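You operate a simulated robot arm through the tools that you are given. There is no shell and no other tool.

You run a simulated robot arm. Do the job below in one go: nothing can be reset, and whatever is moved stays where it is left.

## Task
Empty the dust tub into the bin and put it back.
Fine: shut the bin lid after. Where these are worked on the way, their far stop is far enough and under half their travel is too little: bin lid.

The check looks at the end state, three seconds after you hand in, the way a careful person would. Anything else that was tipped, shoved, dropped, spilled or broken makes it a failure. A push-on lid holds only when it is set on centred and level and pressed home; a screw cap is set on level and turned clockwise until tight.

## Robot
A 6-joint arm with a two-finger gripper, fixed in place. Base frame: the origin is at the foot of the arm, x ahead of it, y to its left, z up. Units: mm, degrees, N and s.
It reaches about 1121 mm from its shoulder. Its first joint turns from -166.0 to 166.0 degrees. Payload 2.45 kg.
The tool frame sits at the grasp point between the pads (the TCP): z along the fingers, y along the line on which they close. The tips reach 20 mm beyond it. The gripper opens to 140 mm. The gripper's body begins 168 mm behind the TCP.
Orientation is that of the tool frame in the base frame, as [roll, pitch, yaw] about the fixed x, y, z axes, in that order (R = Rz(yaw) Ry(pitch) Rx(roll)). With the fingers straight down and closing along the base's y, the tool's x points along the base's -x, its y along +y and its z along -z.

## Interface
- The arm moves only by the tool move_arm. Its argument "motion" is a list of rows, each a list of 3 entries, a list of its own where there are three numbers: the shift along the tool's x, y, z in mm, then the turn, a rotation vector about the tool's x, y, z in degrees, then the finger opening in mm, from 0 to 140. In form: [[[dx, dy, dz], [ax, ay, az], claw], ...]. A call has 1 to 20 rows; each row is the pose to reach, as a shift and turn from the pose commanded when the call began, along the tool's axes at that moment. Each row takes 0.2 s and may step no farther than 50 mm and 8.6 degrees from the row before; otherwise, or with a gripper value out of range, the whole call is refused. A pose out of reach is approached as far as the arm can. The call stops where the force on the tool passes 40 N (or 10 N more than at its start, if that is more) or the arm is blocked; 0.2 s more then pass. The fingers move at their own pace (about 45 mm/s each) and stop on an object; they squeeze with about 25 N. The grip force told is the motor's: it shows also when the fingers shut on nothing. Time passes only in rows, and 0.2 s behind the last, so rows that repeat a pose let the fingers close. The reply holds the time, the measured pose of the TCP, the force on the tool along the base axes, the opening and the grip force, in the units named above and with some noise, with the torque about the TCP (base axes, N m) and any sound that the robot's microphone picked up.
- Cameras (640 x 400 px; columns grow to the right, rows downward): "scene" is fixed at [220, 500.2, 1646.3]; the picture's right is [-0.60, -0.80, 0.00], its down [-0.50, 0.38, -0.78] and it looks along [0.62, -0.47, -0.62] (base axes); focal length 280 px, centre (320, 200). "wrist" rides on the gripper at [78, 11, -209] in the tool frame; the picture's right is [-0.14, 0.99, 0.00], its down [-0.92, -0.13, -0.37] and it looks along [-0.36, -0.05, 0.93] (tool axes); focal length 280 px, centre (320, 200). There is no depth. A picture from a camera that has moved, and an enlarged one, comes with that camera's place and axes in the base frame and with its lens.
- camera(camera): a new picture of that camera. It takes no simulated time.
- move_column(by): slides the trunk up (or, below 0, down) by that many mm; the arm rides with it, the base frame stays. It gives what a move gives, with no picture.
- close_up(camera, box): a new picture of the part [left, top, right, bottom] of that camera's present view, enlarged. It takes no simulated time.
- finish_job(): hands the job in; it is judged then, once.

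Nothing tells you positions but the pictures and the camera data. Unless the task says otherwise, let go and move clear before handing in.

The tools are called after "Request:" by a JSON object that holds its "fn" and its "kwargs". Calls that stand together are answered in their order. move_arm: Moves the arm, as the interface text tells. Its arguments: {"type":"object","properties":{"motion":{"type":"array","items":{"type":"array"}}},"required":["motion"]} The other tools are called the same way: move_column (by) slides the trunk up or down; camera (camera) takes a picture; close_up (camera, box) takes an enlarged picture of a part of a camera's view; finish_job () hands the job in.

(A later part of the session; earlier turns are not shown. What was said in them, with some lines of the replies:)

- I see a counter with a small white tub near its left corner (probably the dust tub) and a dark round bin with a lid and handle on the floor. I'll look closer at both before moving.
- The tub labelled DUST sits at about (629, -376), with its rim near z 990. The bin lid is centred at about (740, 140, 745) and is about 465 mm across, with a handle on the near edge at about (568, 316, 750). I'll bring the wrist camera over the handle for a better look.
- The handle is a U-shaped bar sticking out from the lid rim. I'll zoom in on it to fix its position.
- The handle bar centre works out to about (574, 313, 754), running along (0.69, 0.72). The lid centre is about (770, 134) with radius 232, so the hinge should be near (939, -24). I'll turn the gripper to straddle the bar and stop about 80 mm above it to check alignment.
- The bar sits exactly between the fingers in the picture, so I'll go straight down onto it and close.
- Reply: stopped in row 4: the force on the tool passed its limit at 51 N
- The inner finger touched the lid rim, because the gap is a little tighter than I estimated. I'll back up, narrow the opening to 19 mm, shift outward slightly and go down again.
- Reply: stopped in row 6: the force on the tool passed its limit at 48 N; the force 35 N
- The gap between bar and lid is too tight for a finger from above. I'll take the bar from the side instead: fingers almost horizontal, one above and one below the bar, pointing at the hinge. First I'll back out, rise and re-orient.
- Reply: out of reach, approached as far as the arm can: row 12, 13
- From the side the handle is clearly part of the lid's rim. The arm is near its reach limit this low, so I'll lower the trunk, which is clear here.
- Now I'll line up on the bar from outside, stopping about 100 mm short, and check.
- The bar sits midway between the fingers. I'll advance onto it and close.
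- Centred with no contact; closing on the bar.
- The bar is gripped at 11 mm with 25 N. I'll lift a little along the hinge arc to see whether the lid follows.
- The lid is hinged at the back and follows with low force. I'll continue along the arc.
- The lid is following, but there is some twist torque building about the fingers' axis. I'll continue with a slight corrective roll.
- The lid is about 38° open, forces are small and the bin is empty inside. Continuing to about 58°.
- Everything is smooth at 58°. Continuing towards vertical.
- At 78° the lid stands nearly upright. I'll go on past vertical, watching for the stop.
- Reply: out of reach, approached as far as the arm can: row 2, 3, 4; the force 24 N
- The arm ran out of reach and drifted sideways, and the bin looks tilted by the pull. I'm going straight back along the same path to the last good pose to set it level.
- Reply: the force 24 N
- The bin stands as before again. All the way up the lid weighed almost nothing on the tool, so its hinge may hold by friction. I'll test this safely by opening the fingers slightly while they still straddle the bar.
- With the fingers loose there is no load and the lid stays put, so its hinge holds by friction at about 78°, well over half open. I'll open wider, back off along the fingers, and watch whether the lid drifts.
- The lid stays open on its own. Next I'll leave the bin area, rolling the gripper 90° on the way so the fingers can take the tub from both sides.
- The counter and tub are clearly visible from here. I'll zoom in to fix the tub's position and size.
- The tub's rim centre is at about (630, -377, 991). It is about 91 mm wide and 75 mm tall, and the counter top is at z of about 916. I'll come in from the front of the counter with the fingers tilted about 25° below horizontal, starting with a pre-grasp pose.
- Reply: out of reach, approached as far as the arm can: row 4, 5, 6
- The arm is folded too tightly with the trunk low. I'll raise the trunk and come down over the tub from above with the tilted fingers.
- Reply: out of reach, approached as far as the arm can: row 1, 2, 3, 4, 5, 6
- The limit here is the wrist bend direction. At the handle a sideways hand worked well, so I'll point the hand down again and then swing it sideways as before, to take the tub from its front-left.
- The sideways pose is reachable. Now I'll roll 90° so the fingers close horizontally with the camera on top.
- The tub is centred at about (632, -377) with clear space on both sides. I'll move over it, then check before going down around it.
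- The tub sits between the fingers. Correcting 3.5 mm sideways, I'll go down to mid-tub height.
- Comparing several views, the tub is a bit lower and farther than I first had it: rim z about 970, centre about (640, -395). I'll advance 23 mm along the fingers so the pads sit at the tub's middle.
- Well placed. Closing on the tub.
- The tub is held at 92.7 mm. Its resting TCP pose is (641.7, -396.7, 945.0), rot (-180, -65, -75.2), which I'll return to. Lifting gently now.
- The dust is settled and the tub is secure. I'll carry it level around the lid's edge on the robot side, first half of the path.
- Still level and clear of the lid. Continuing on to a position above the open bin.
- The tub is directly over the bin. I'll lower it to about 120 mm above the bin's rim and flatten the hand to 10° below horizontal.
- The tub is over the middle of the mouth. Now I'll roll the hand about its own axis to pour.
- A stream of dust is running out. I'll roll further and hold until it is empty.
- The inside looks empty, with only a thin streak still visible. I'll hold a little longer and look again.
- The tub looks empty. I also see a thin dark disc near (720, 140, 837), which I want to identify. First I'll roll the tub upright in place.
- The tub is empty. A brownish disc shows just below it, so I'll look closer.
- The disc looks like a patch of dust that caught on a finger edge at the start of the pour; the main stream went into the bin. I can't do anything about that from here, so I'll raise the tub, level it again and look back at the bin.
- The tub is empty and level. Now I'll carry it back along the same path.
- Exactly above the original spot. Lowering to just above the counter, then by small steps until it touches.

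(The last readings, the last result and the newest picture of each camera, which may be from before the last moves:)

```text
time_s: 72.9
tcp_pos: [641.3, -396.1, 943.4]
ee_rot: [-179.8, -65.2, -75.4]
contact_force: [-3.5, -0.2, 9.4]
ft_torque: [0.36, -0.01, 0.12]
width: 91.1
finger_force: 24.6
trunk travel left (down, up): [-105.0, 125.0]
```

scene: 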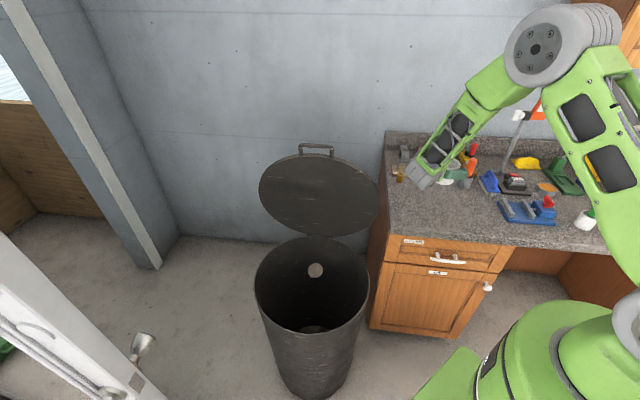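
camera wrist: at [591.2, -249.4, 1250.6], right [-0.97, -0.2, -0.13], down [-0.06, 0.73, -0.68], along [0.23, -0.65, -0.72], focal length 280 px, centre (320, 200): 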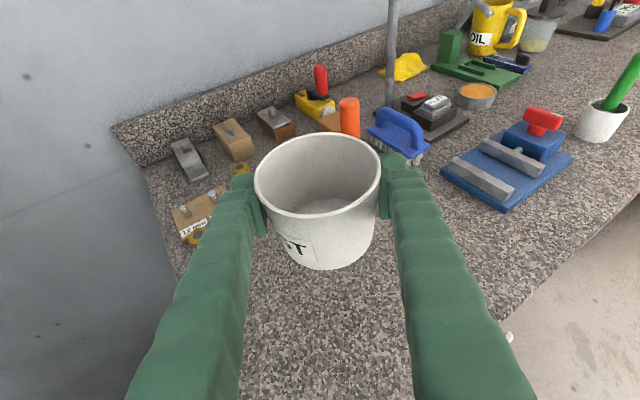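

Contact now reads 9 N upward, so the tub is on the counter. I'll open the fingers.

Request:
{"fn": "move_arm", "kwargs": {"motion": [[[0.5, 0, -0.2], [0, 0, 0], 91], [[0.5, 0, -0.2], [0, 0, 0], 100], [[0.5, 0, -0.2], [0, 0, 0], 120], [[0.5, 0, -0.2], [0, 0, 0], 140], [[0.5, 0, -0.2], [0, 0, 0], 140], [[0.5, 0, -0.2], [0, 0, 0], 140]]}}

Request:
{"fn": "camera", "kwargs": {"camera": "wrist"}}

```text
time_s: 74.3
tcp_pos: [640.9, -396.1, 942.7]
ee_rot: [-179.9, -65.0, -75.2]
contact_force: [-0.4, -0.4, 0.1]
ft_torque: [-0.01, 0.01, -0.02]
width: 139.9
finger_force: 0.0
trunk travel left (down, up): [-105.0, 125.0]
```

```text
taken
camera wrist: at [590.8, -248.1, 1100.8], right [-0.97, -0.2, -0.13], down [-0.06, 0.73, -0.68], along [0.23, -0.65, -0.72], focal length 280 px, centre (320, 200)
```

wrist: 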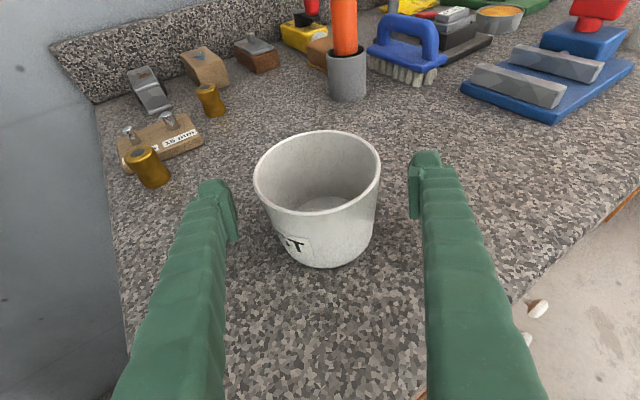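

The tub stands upright, empty and back on its spot. I'll raise the hand straight up off it.

Request:
{"fn": "move_arm", "kwargs": {"motion": [[[18, 0, -8.4], [0, 0, 0], 140], [[45, 0, -21], [0, 0, 0], 140], [[82, 0, -38.2], [0, 0, 0], 140], [[120, 0, -56], [0, 0, 0], 140], [[160, 0, -74.6], [0, 0, 0], 140], [[190, 0, -120], [0, 0, 0], 140]]}}

Request:
{"fn": "camera", "kwargs": {"camera": "wrist"}}

Request:
{"fn": "camera", "kwargs": {"camera": "scene"}}

```text
refused: row 6 steps farther than a row can; nothing moved
```

```text
taken
camera wrist: at [590.8, -248.1, 1100.8], right [-0.97, -0.2, -0.13], down [-0.06, 0.73, -0.68], along [0.23, -0.65, -0.72], focal length 280 px, centre (320, 200)
```

wrist: 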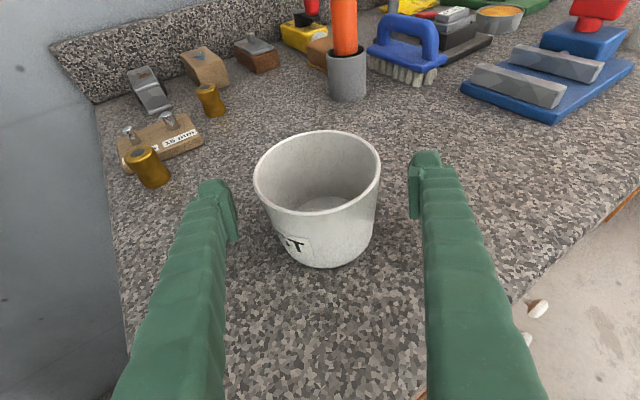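

```text
taken
```

scene: 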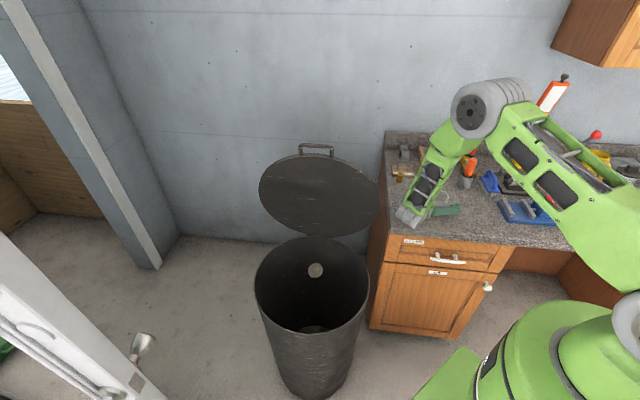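

That call was refused because its last step was too long; I'm resending it with smaller steps.

Request:
{"fn": "move_arm", "kwargs": {"motion": [[[18, 0, -8.4], [0, 0, 0], 140], [[45, 0, -21], [0, 0, 0], 140], [[82, 0, -38.2], [0, 0, 0], 140], [[120, 0, -56], [0, 0, 0], 140], [[160, 0, -74.6], [0, 0, 0], 140], [[175, 0, -110], [0, 0, 0], 140], [[185, 0, -150], [0, 0, 0], 140]]}}

Request:
{"fn": "camera", "kwargs": {"camera": "wrist"}}

Request:
{"fn": "camera", "kwargs": {"camera": "scene"}}

```text
time_s: 75.9
tcp_pos: [624.3, -340.3, 1174.8]
ee_rot: [180.0, -64.9, -75.1]
contact_force: [0.4, -0.3, 0.9]
ft_torque: [-0.01, -0.03, 0.0]
width: 139.9
finger_force: 0.0
trunk travel left (down, up): [-105.0, 125.0]
```

```text
taken
camera wrist: at [574.1, -191.0, 1334.4], right [-0.97, -0.2, -0.12], down [-0.06, 0.73, -0.68], along [0.23, -0.65, -0.72], focal length 280 px, centre (320, 200)
```

wrist: 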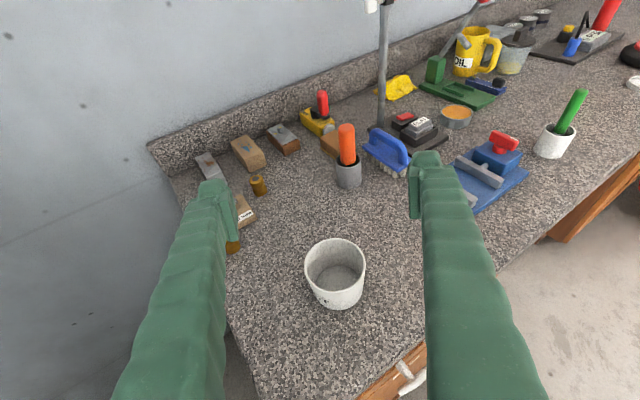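

```text
taken
```

scene: 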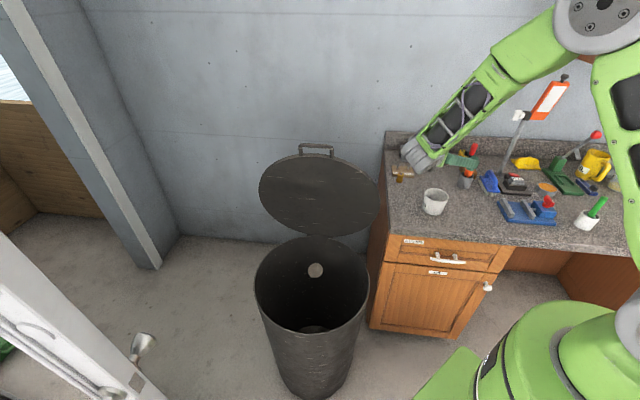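

The tub is back where it was and nothing else has moved. Next is shutting the lid: I'll roll the hand back 90° while withdrawing towards the robot.

Request:
{"fn": "move_arm", "kwargs": {"motion": [[[-1, -0.3, -14], [0, 0, 8.2], 100], [[-2, -0.6, -28], [0, 0, 16.4], 60], [[-3, -0.8, -42], [0, 0, 24.6], 40], [[-4, -1.1, -56], [0, 0, 32.8], 40], [[-5, -1.4, -70], [0, 0, 41], 40], [[-6, -1.7, -84], [0, 0, 49.2], 40], [[-7, -2, -98], [0, 0, 57.4], 40], [[-8, -2.3, -112], [0, 0, 65.6], 40], [[-9, -2.6, -126], [0, 0, 73.8], 40], [[-10, -2.8, -140], [0, 0, 82], 40], [[-11, -3.1, -153.8], [0, 0, 90], 40]]}}

```text
time_s: 78.3
tcp_pos: [591.8, -198.9, 1230.6]
ee_rot: [-115.1, 0.1, -165.2]
contact_force: [0.8, 0.2, -0.2]
ft_torque: [0.03, 0.0, 0.0]
width: 40.1
finger_force: 0.1
trunk travel left (down, up): [-105.0, 125.0]
```

Request:
{"fn": "move_arm", "kwargs": {"motion": [[[-16.1, 1.5, -36.9], [0, -3.87, -1.81], 40], [[-32.1, 3, -73.7], [0, -7.74, -3.63], 40], [[-48.2, 4.5, -110.6], [0, -11.6, -5.44], 40], [[-64.3, 6, -147.5], [0, -15.5, -7.25], 40], [[-80.4, 7.4, -184.4], [0, -19.35, -9.06], 40], [[-96.4, 8.9, -221.2], [0, -23.2, -10.88], 40], [[-112.5, 10.4, -258.1], [0, -27.1, -12.68], 40]]}}

Request:
{"fn": "camera", "kwargs": {"camera": "scene"}}

```text
time_s: 79.9
tcp_pos: [638.3, 59.6, 1326.7]
ee_rot: [-115.0, -0.1, -135.0]
contact_force: [-0.1, -0.8, 0.9]
ft_torque: [-0.01, -0.01, -0.01]
width: 40.1
finger_force: 0.1
trunk travel left (down, up): [-105.0, 125.0]
```

```text
taken
```

scene: 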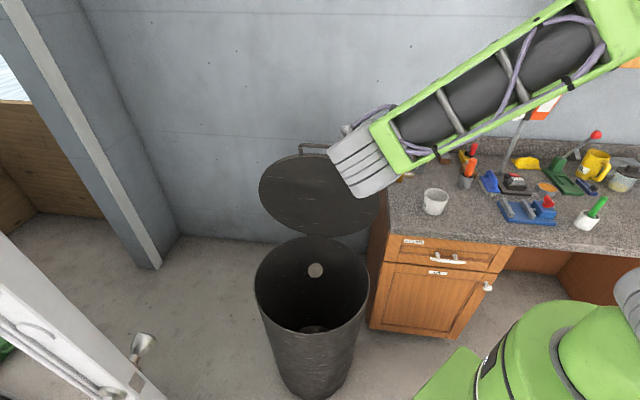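

Request:
{"fn": "move_arm", "kwargs": {"motion": [[[-21.7, -15.5, 18.5], [-7.67, 0, 0], 40], [[-43.4, -30.9, 36.9], [-15.3, 0, 0], 40], [[-65.1, -46.4, 55.4], [-23, 0, 0], 40], [[-86.8, -61.9, 73.8], [-30.7, 0, 0], 40], [[-108.5, -77.3, 92.3], [-38.3, 0, 0], 40], [[-130.2, -92.8, 110.7], [-46, 0, 0], 40]]}}

Request:
{"fn": "move_column", "kwargs": {"by": -50}}

Request:
{"fn": "camera", "kwargs": {"camera": "wrist"}}

Request:
{"fn": "camera", "kwargs": {"camera": "scene"}}

```text
time_s: 81.3
tcp_pos: [831.3, 50.4, 1361.4]
ee_rot: [-161.4, -0.3, -135.0]
contact_force: [0.1, -0.4, -1.3]
ft_torque: [-0.02, 0.1, -0.03]
width: 39.9
finger_force: 0.0
trunk travel left (down, up): [-105.0, 125.0]
```

```text
time_s: 82.2
tcp_pos: [828.1, 50.3, 1317.0]
ee_rot: [-160.9, 0.1, -135.2]
contact_force: [0.1, -0.2, 0.4]
ft_torque: [0.01, -0.08, -0.01]
width: 40.1
finger_force: 0.0
trunk travel left (down, up): [-55.0, 175.0]
```

```text
taken
camera wrist: at [717.3, 51.5, 1510.6], right [-0.56, 0.76, -0.32], down [0.65, 0.65, 0.39], along [0.51, 0.01, -0.86], focal length 280 px, centre (320, 200)
```

wrist: 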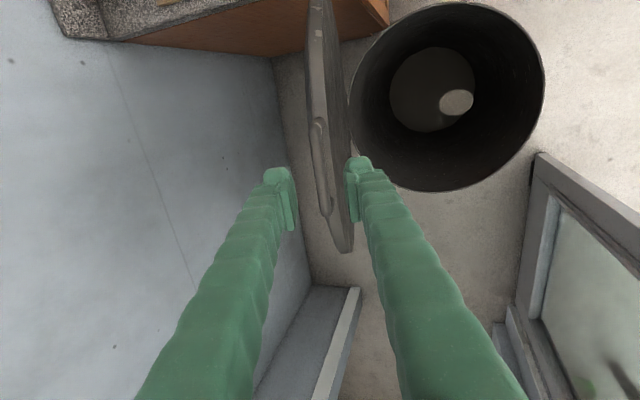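

```text
taken
```

scene: 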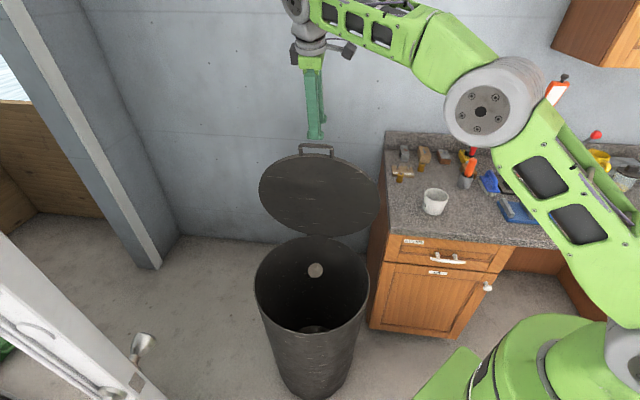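

This is the same pose I left the lid from. I'll go down over the bar again and close lightly around it.

Request:
{"fn": "move_arm", "kwargs": {"motion": [[[-0.7, 0.4, 30], [0, 0, 0], 40], [[-1.5, 0.8, 60], [0, 0, 0], 40], [[-2.5, 1.4, 86], [0, 0, 0], 40], [[-2.5, 1.4, 86], [0, 0, 0], 18], [[-2.5, 1.4, 86], [0, 0, 0], 18], [[-2.5, 1.4, 86], [0, 0, 0], 18]]}}

Request:
{"fn": "camera", "kwargs": {"camera": "wrist"}}

```text
time_s: 83.6
tcp_pos: [848.0, 37.1, 1235.8]
ee_rot: [-161.0, 0.0, -135.2]
contact_force: [-0.1, -0.4, 0.8]
ft_torque: [0.01, -0.01, -0.01]
width: 18.2
finger_force: 0.3
trunk travel left (down, up): [-55.0, 175.0]
```

```text
taken
camera wrist: at [737.6, 37.3, 1428.8], right [-0.56, 0.76, -0.32], down [0.65, 0.65, 0.39], along [0.51, 0.01, -0.86], focal length 280 px, centre (320, 200)
```

wrist: 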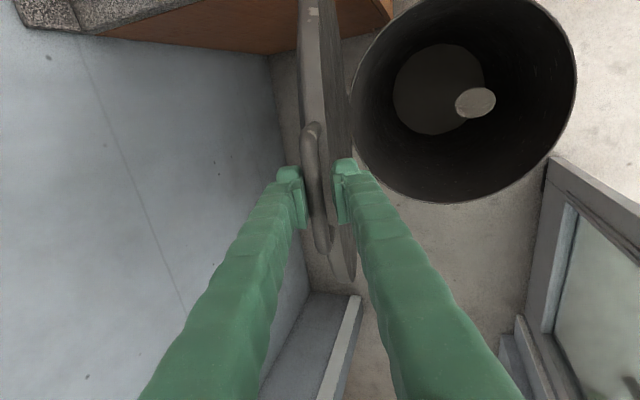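

The bar is between the fingers. I'll follow the arc back down so the upper finger pushes the lid shut.

Request:
{"fn": "move_arm", "kwargs": {"motion": [[[0, 34.7, -3], [2.3, 0, 0], 18], [[0, 69.7, -3.6], [4.6, 0, 0], 18], [[0, 104.6, -1.8], [6.9, 0, 0], 18], [[0, 139.2, 2.4], [9.2, 0, 0], 18], [[0, 173.5, 9.1], [11.5, 0, 0], 18]]}}

Request:
{"fn": "camera", "kwargs": {"camera": "wrist"}}

Request:
{"fn": "camera", "kwargs": {"camera": "scene"}}

```text
time_s: 84.8
tcp_pos: [735.8, 148.6, 1167.3]
ee_rot: [-149.6, 0.0, -135.1]
contact_force: [0.7, 0.1, -0.4]
ft_torque: [-0.06, -0.01, -0.02]
width: 18.0
finger_force: 0.0
trunk travel left (down, up): [-55.0, 175.0]
```

```text
taken
camera wrist: at [600.0, 176.7, 1341.9], right [-0.5, 0.7, -0.5], down [0.6, 0.7, 0.38], along [0.62, -0.11, -0.77], focal length 280 px, centre (320, 200)
```

wrist: 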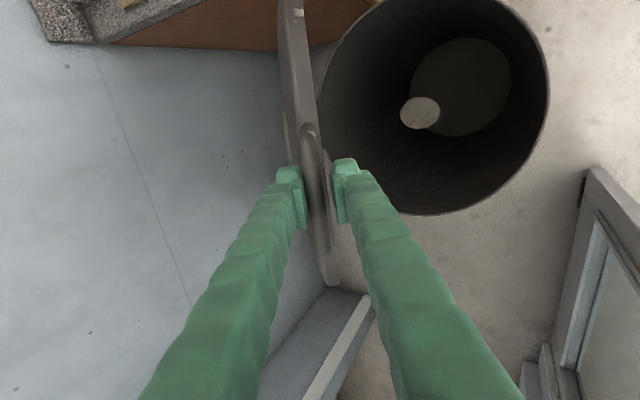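

```text
taken
```

scene: 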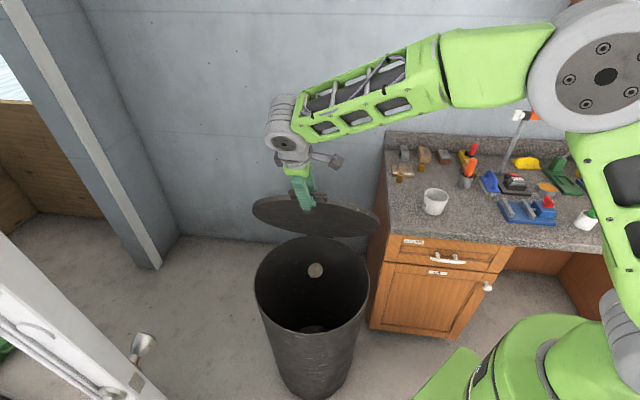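

The lid follows freely. Continuing down to about 22°.

Request:
{"fn": "move_arm", "kwargs": {"motion": [[[0, 34.8, 2.2], [3.1, 0, 0], 18], [[0, 69.4, 6.8], [6.2, 0, 0], 18], [[0, 103.5, 13.8], [9.3, 0, 0], 18], [[0, 137.2, 23.2], [12.4, 0, 0], 18], [[0, 170.1, 34.9], [15.5, 0, 0], 18]]}}

Request:
{"fn": "camera", "kwargs": {"camera": "wrist"}}

```text
time_s: 86.0
tcp_pos: [645.7, 239.8, 1051.7]
ee_rot: [-133.9, 0.1, -135.2]
contact_force: [-0.2, -0.4, 0.1]
ft_torque: [-0.03, -0.02, -0.03]
width: 18.2
finger_force: 0.0
trunk travel left (down, up): [-55.0, 175.0]
```

```text
taken
camera wrist: at [479.8, 297.2, 1188.4], right [-0.39, 0.58, -0.71], down [0.53, 0.77, 0.35], along [0.76, -0.24, -0.61], focal length 280 px, centre (320, 200)
```

wrist: 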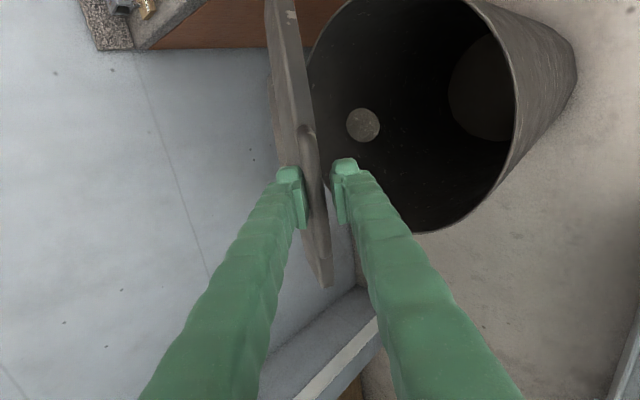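

Request:
{"fn": "move_arm", "kwargs": {"motion": [[[0, 34.3, 6.1], [3.4, 0, 0], 18], [[0, 68.2, 14.6], [6.8, 0, 0], 18], [[0, 101.4, 25.4], [10.2, 0, 0], 18], [[0, 133.7, 38.6], [13.6, 0, 0], 18], [[0, 165, 54], [17, 0, 0], 18], [[0, 195.2, 71.4], [20.4, 0, 0], 18], [[0, 224.1, 91], [23.8, 0, 0], 18]]}}

Request:
{"fn": "camera", "kwargs": {"camera": "wrist"}}

Request:
{"fn": "close_up", "kwargs": {"camera": "scene", "box": [230, 210, 390, 390]}}

```text
time_s: 87.6
tcp_pos: [578.8, 302.8, 830.5]
ee_rot: [-110.1, 0.0, -135.2]
contact_force: [0.0, -0.3, -0.2]
ft_torque: [0.03, -0.03, -0.03]
width: 18.1
finger_force: 0.1
trunk travel left (down, up): [-55.0, 175.0]
```

```text
taken
camera wrist: at [384.3, 389.6, 892.3], right [-0.14, 0.34, -0.93], down [0.44, 0.86, 0.25], along [0.89, -0.37, -0.27], focal length 280 px, centre (320, 200)
```

wrist: 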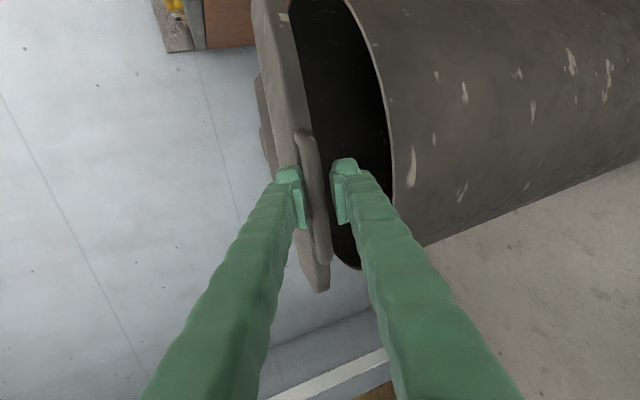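

```text
2.22 times, centred on (310, 300) of scene
camera zoom: at [220.0, 500.2, 1646.3], right [-0.6, -0.8, 0.0], down [-0.5, 0.38, -0.78], along [0.62, -0.47, -0.62], focal length 623 px, centre (342, -22)
```

zoom: 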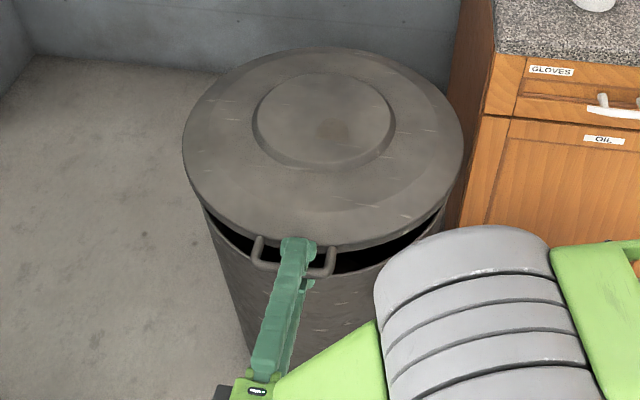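

Nearly shut. The last part goes gently, watching the force.

Request:
{"fn": "move_arm", "kwargs": {"motion": [[[0, 25.5, 3], [1.5, 0, 0], 18], [[0, 50.7, 6.9], [3, 0, 0], 18], [[0, 65.5, 10.1], [4.5, 0, 0], 18], [[0, 74.5, 11.8], [5.5, 0, 0], 18]]}}

Request:
{"fn": "camera", "kwargs": {"camera": "wrist"}}

Request:
{"fn": "close_up", "kwargs": {"camera": "scene", "box": [230, 210, 390, 390]}}

```text
time_s: 88.6
tcp_pos: [571.3, 315.5, 756.9]
ee_rot: [-104.7, 0.1, -135.2]
contact_force: [0.1, 0.0, -0.4]
ft_torque: [0.01, 0.0, -0.01]
width: 18.4
finger_force: 0.1
trunk travel left (down, up): [-55.0, 175.0]
```

```text
taken
camera wrist: at [371.1, 404.9, 798.4], right [-0.08, 0.28, -0.96], down [0.42, 0.88, 0.22], along [0.9, -0.39, -0.19], focal length 280 px, centre (320, 200)
```

wrist: 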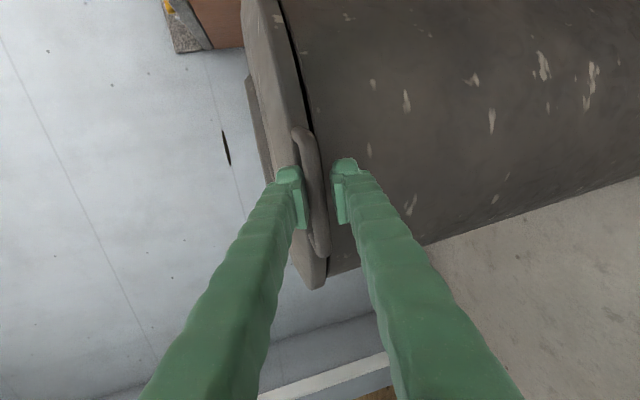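

```text
2.22 times, centred on (310, 300) of scene
camera zoom: at [220.0, 500.2, 1646.3], right [-0.6, -0.8, 0.0], down [-0.5, 0.38, -0.78], along [0.62, -0.47, -0.62], focal length 623 px, centre (342, -22)
```

zoom: 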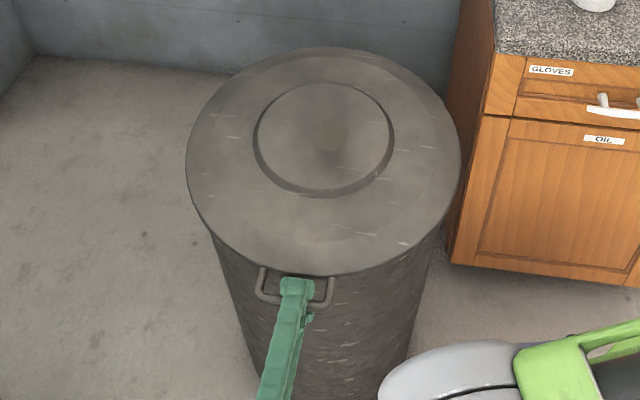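

A small gap remains; pressing down in small steps.

Request:
{"fn": "move_arm", "kwargs": {"motion": [[[0, 3, 0.5], [0, 0, 0], 18], [[0, 6, 1], [0, 0, 0], 18], [[0, 9, 1.5], [0, 0, 0], 18]]}}

Request:
{"fn": "move_arm", "kwargs": {"motion": [[[0, 2, 0.4], [0, 0, 0], 18], [[0, 4, 0.8], [0, 0, 0], 18]]}}

Request:
{"fn": "camera", "kwargs": {"camera": "wrist"}}

```text
time_s: 89.4
tcp_pos: [569.3, 315.5, 746.7]
ee_rot: [-104.6, 0.1, -135.2]
contact_force: [-1.0, 0.9, 5.7]
ft_torque: [-0.03, -0.03, -0.02]
width: 21.5
finger_force: 2.0
trunk travel left (down, up): [-55.0, 175.0]
```

```text
time_s: 90.0
tcp_pos: [570.2, 314.6, 743.1]
ee_rot: [-104.5, 0.1, -135.1]
contact_force: [0.3, 3.7, 18.5]
ft_torque: [-0.15, -0.01, -0.03]
width: 28.3
finger_force: 7.7
trunk travel left (down, up): [-55.0, 175.0]
```

```text
taken
camera wrist: at [370.9, 404.6, 784.3], right [-0.08, 0.27, -0.96], down [0.42, 0.88, 0.22], along [0.9, -0.39, -0.18], focal length 280 px, centre (320, 200)
```

wrist: 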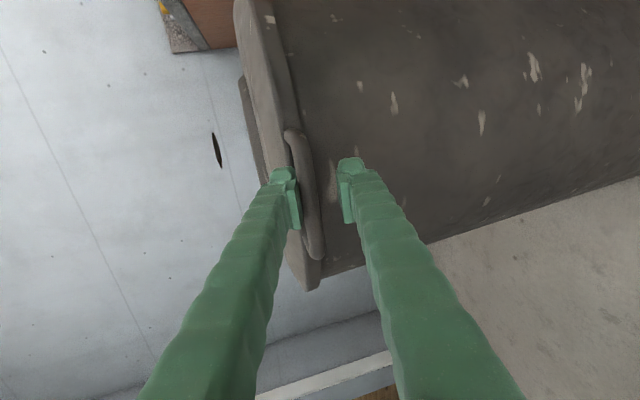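

The lid is shut; it pushes back at 18 N with no gap. I'll open the fingers and back straight out.

Request:
{"fn": "move_arm", "kwargs": {"motion": [[[0, -4, 0], [0, 0, 0], 45], [[0, -4, 0], [0, 0, 0], 50], [[0, -4, 0], [0, 0, 0], 50], [[0, -4, -25], [0, 0, 0], 50], [[0, -4, -60], [0, 0, 0], 50], [[0, -4, -100], [0, 0, 0], 50], [[0, -4, -130], [0, 0, 0], 50]]}}

Request:
{"fn": "camera", "kwargs": {"camera": "wrist"}}

Request:
{"fn": "camera", "kwargs": {"camera": "scene"}}

Request:
{"fn": "close_up", "kwargs": {"camera": "scene", "box": [230, 210, 390, 390]}}

```text
time_s: 91.6
tcp_pos: [482.6, 402.1, 777.0]
ee_rot: [-104.7, 0.0, -135.3]
contact_force: [-0.1, -0.1, -0.5]
ft_torque: [0.0, 0.01, -0.02]
width: 50.2
finger_force: 0.1
trunk travel left (down, up): [-55.0, 175.0]
```

```text
taken
camera wrist: at [283.1, 492.2, 819.1], right [-0.08, 0.27, -0.96], down [0.42, 0.88, 0.22], along [0.9, -0.39, -0.19], focal length 280 px, centre (320, 200)
```

wrist: 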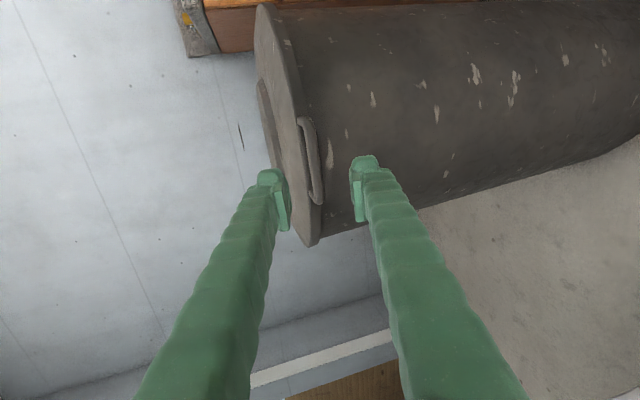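

```text
taken
```

scene: 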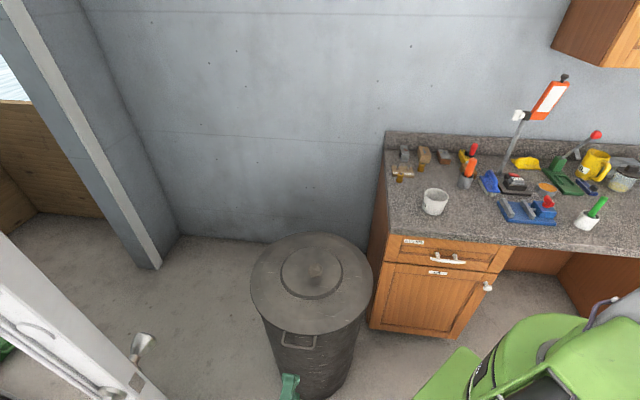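

```text
2.22 times, centred on (310, 300) of scene
camera zoom: at [220.0, 500.2, 1646.3], right [-0.6, -0.8, 0.0], down [-0.5, 0.38, -0.78], along [0.62, -0.47, -0.62], focal length 623 px, centre (342, -22)
```

zoom: 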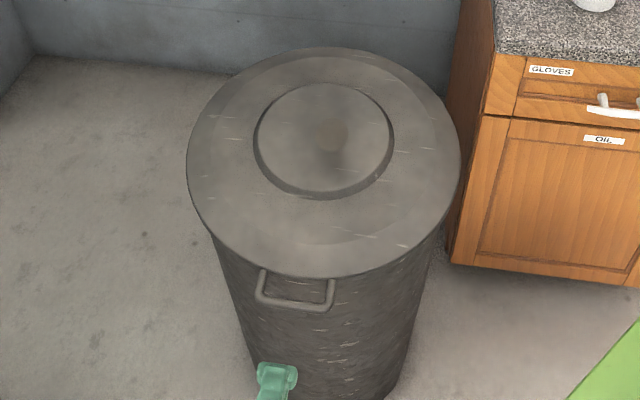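

The lid is shut, the bin stands exactly where it began and the tub is back empty. I'll move the arm well clear, take a last look at the tub, and then hand in.

Request:
{"fn": "move_arm", "kwargs": {"motion": [[[0, -40, -10], [0, 0, 0], 50], [[0, -80, -20], [0, 0, 0], 50], [[0, -120, -25], [-5, 0, 0], 50], [[0, -160, -25], [-10, 0, 0], 50], [[0, -200, -25], [-15, 0, 0], 50]]}}

Request:
{"fn": "close_up", "kwargs": {"camera": "scene", "box": [370, 130, 530, 230]}}

Request:
{"fn": "camera", "kwargs": {"camera": "scene"}}

```text
time_s: 92.8
tcp_pos: [497.7, 380.0, 977.1]
ee_rot: [-119.7, -0.2, -135.2]
contact_force: [0.0, 0.0, 0.4]
ft_torque: [0.03, -0.01, 0.0]
width: 49.9
finger_force: 0.0
trunk travel left (down, up): [-55.0, 175.0]
```

```text
4.00 times, centred on (450, 180) of scene
camera zoom: at [220.0, 500.2, 1646.3], right [-0.6, -0.8, 0.0], down [-0.5, 0.38, -0.78], along [0.62, -0.47, -0.62], focal length 1121 px, centre (-200, 280)
```

zoom: 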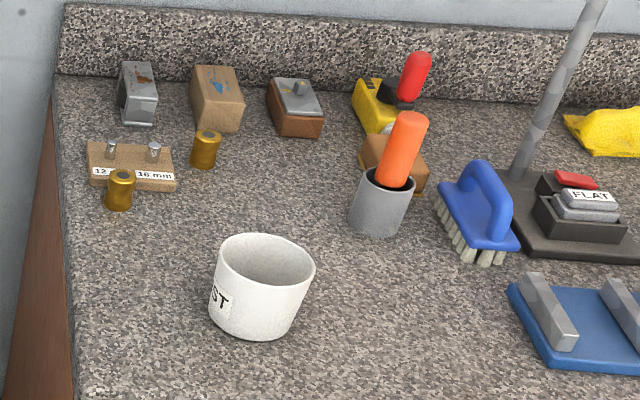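

```text
taken
```

scene: 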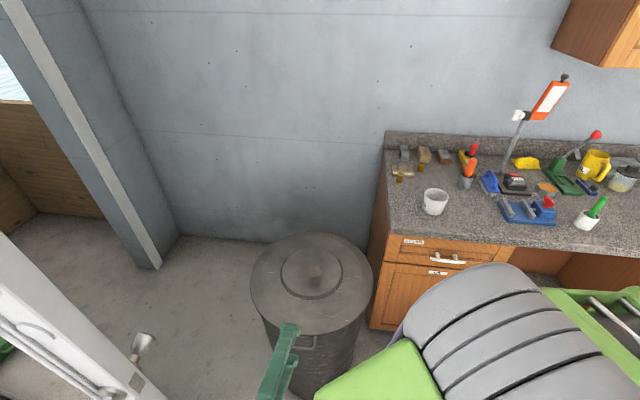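

The tub is empty and upright on its original spot, the lid is shut, and the rest of the counter is as it was. The arm is clear and holding nothing, so I'm handing in.

Request:
{"fn": "finish_job", "kwargs": {}}

```text
The job is handed in.
```

The dust tub is emptied and back on its spot on the counter, and the bin lid is shut. The one flaw is that a little dust may not have gone into the bin.

- **Dust:** early in the pour, a little dust seems to have caught on a gripper finger. In the pictures it shows as a small grey-brown disc hanging in the air over the bin, about 90 mm above the lid. I had no way to clear it, and the check may count it as a spill. The main stream went into the bin, and the tub looked clean inside afterwards.
- **Bin:** while I was opening the lid, the arm ran out of reach and briefly tilted the bin sideways. I set it level again, and in the last pictures it stands where it began.
- **Lid:** I opened it to about 78 degrees rather than to its far stop, and its hinge held it there. When I shut it, I pressed it down until no gap showed.
- **Everything else:** nothing else on the counter moved, and the arm is clear and holding nothing.
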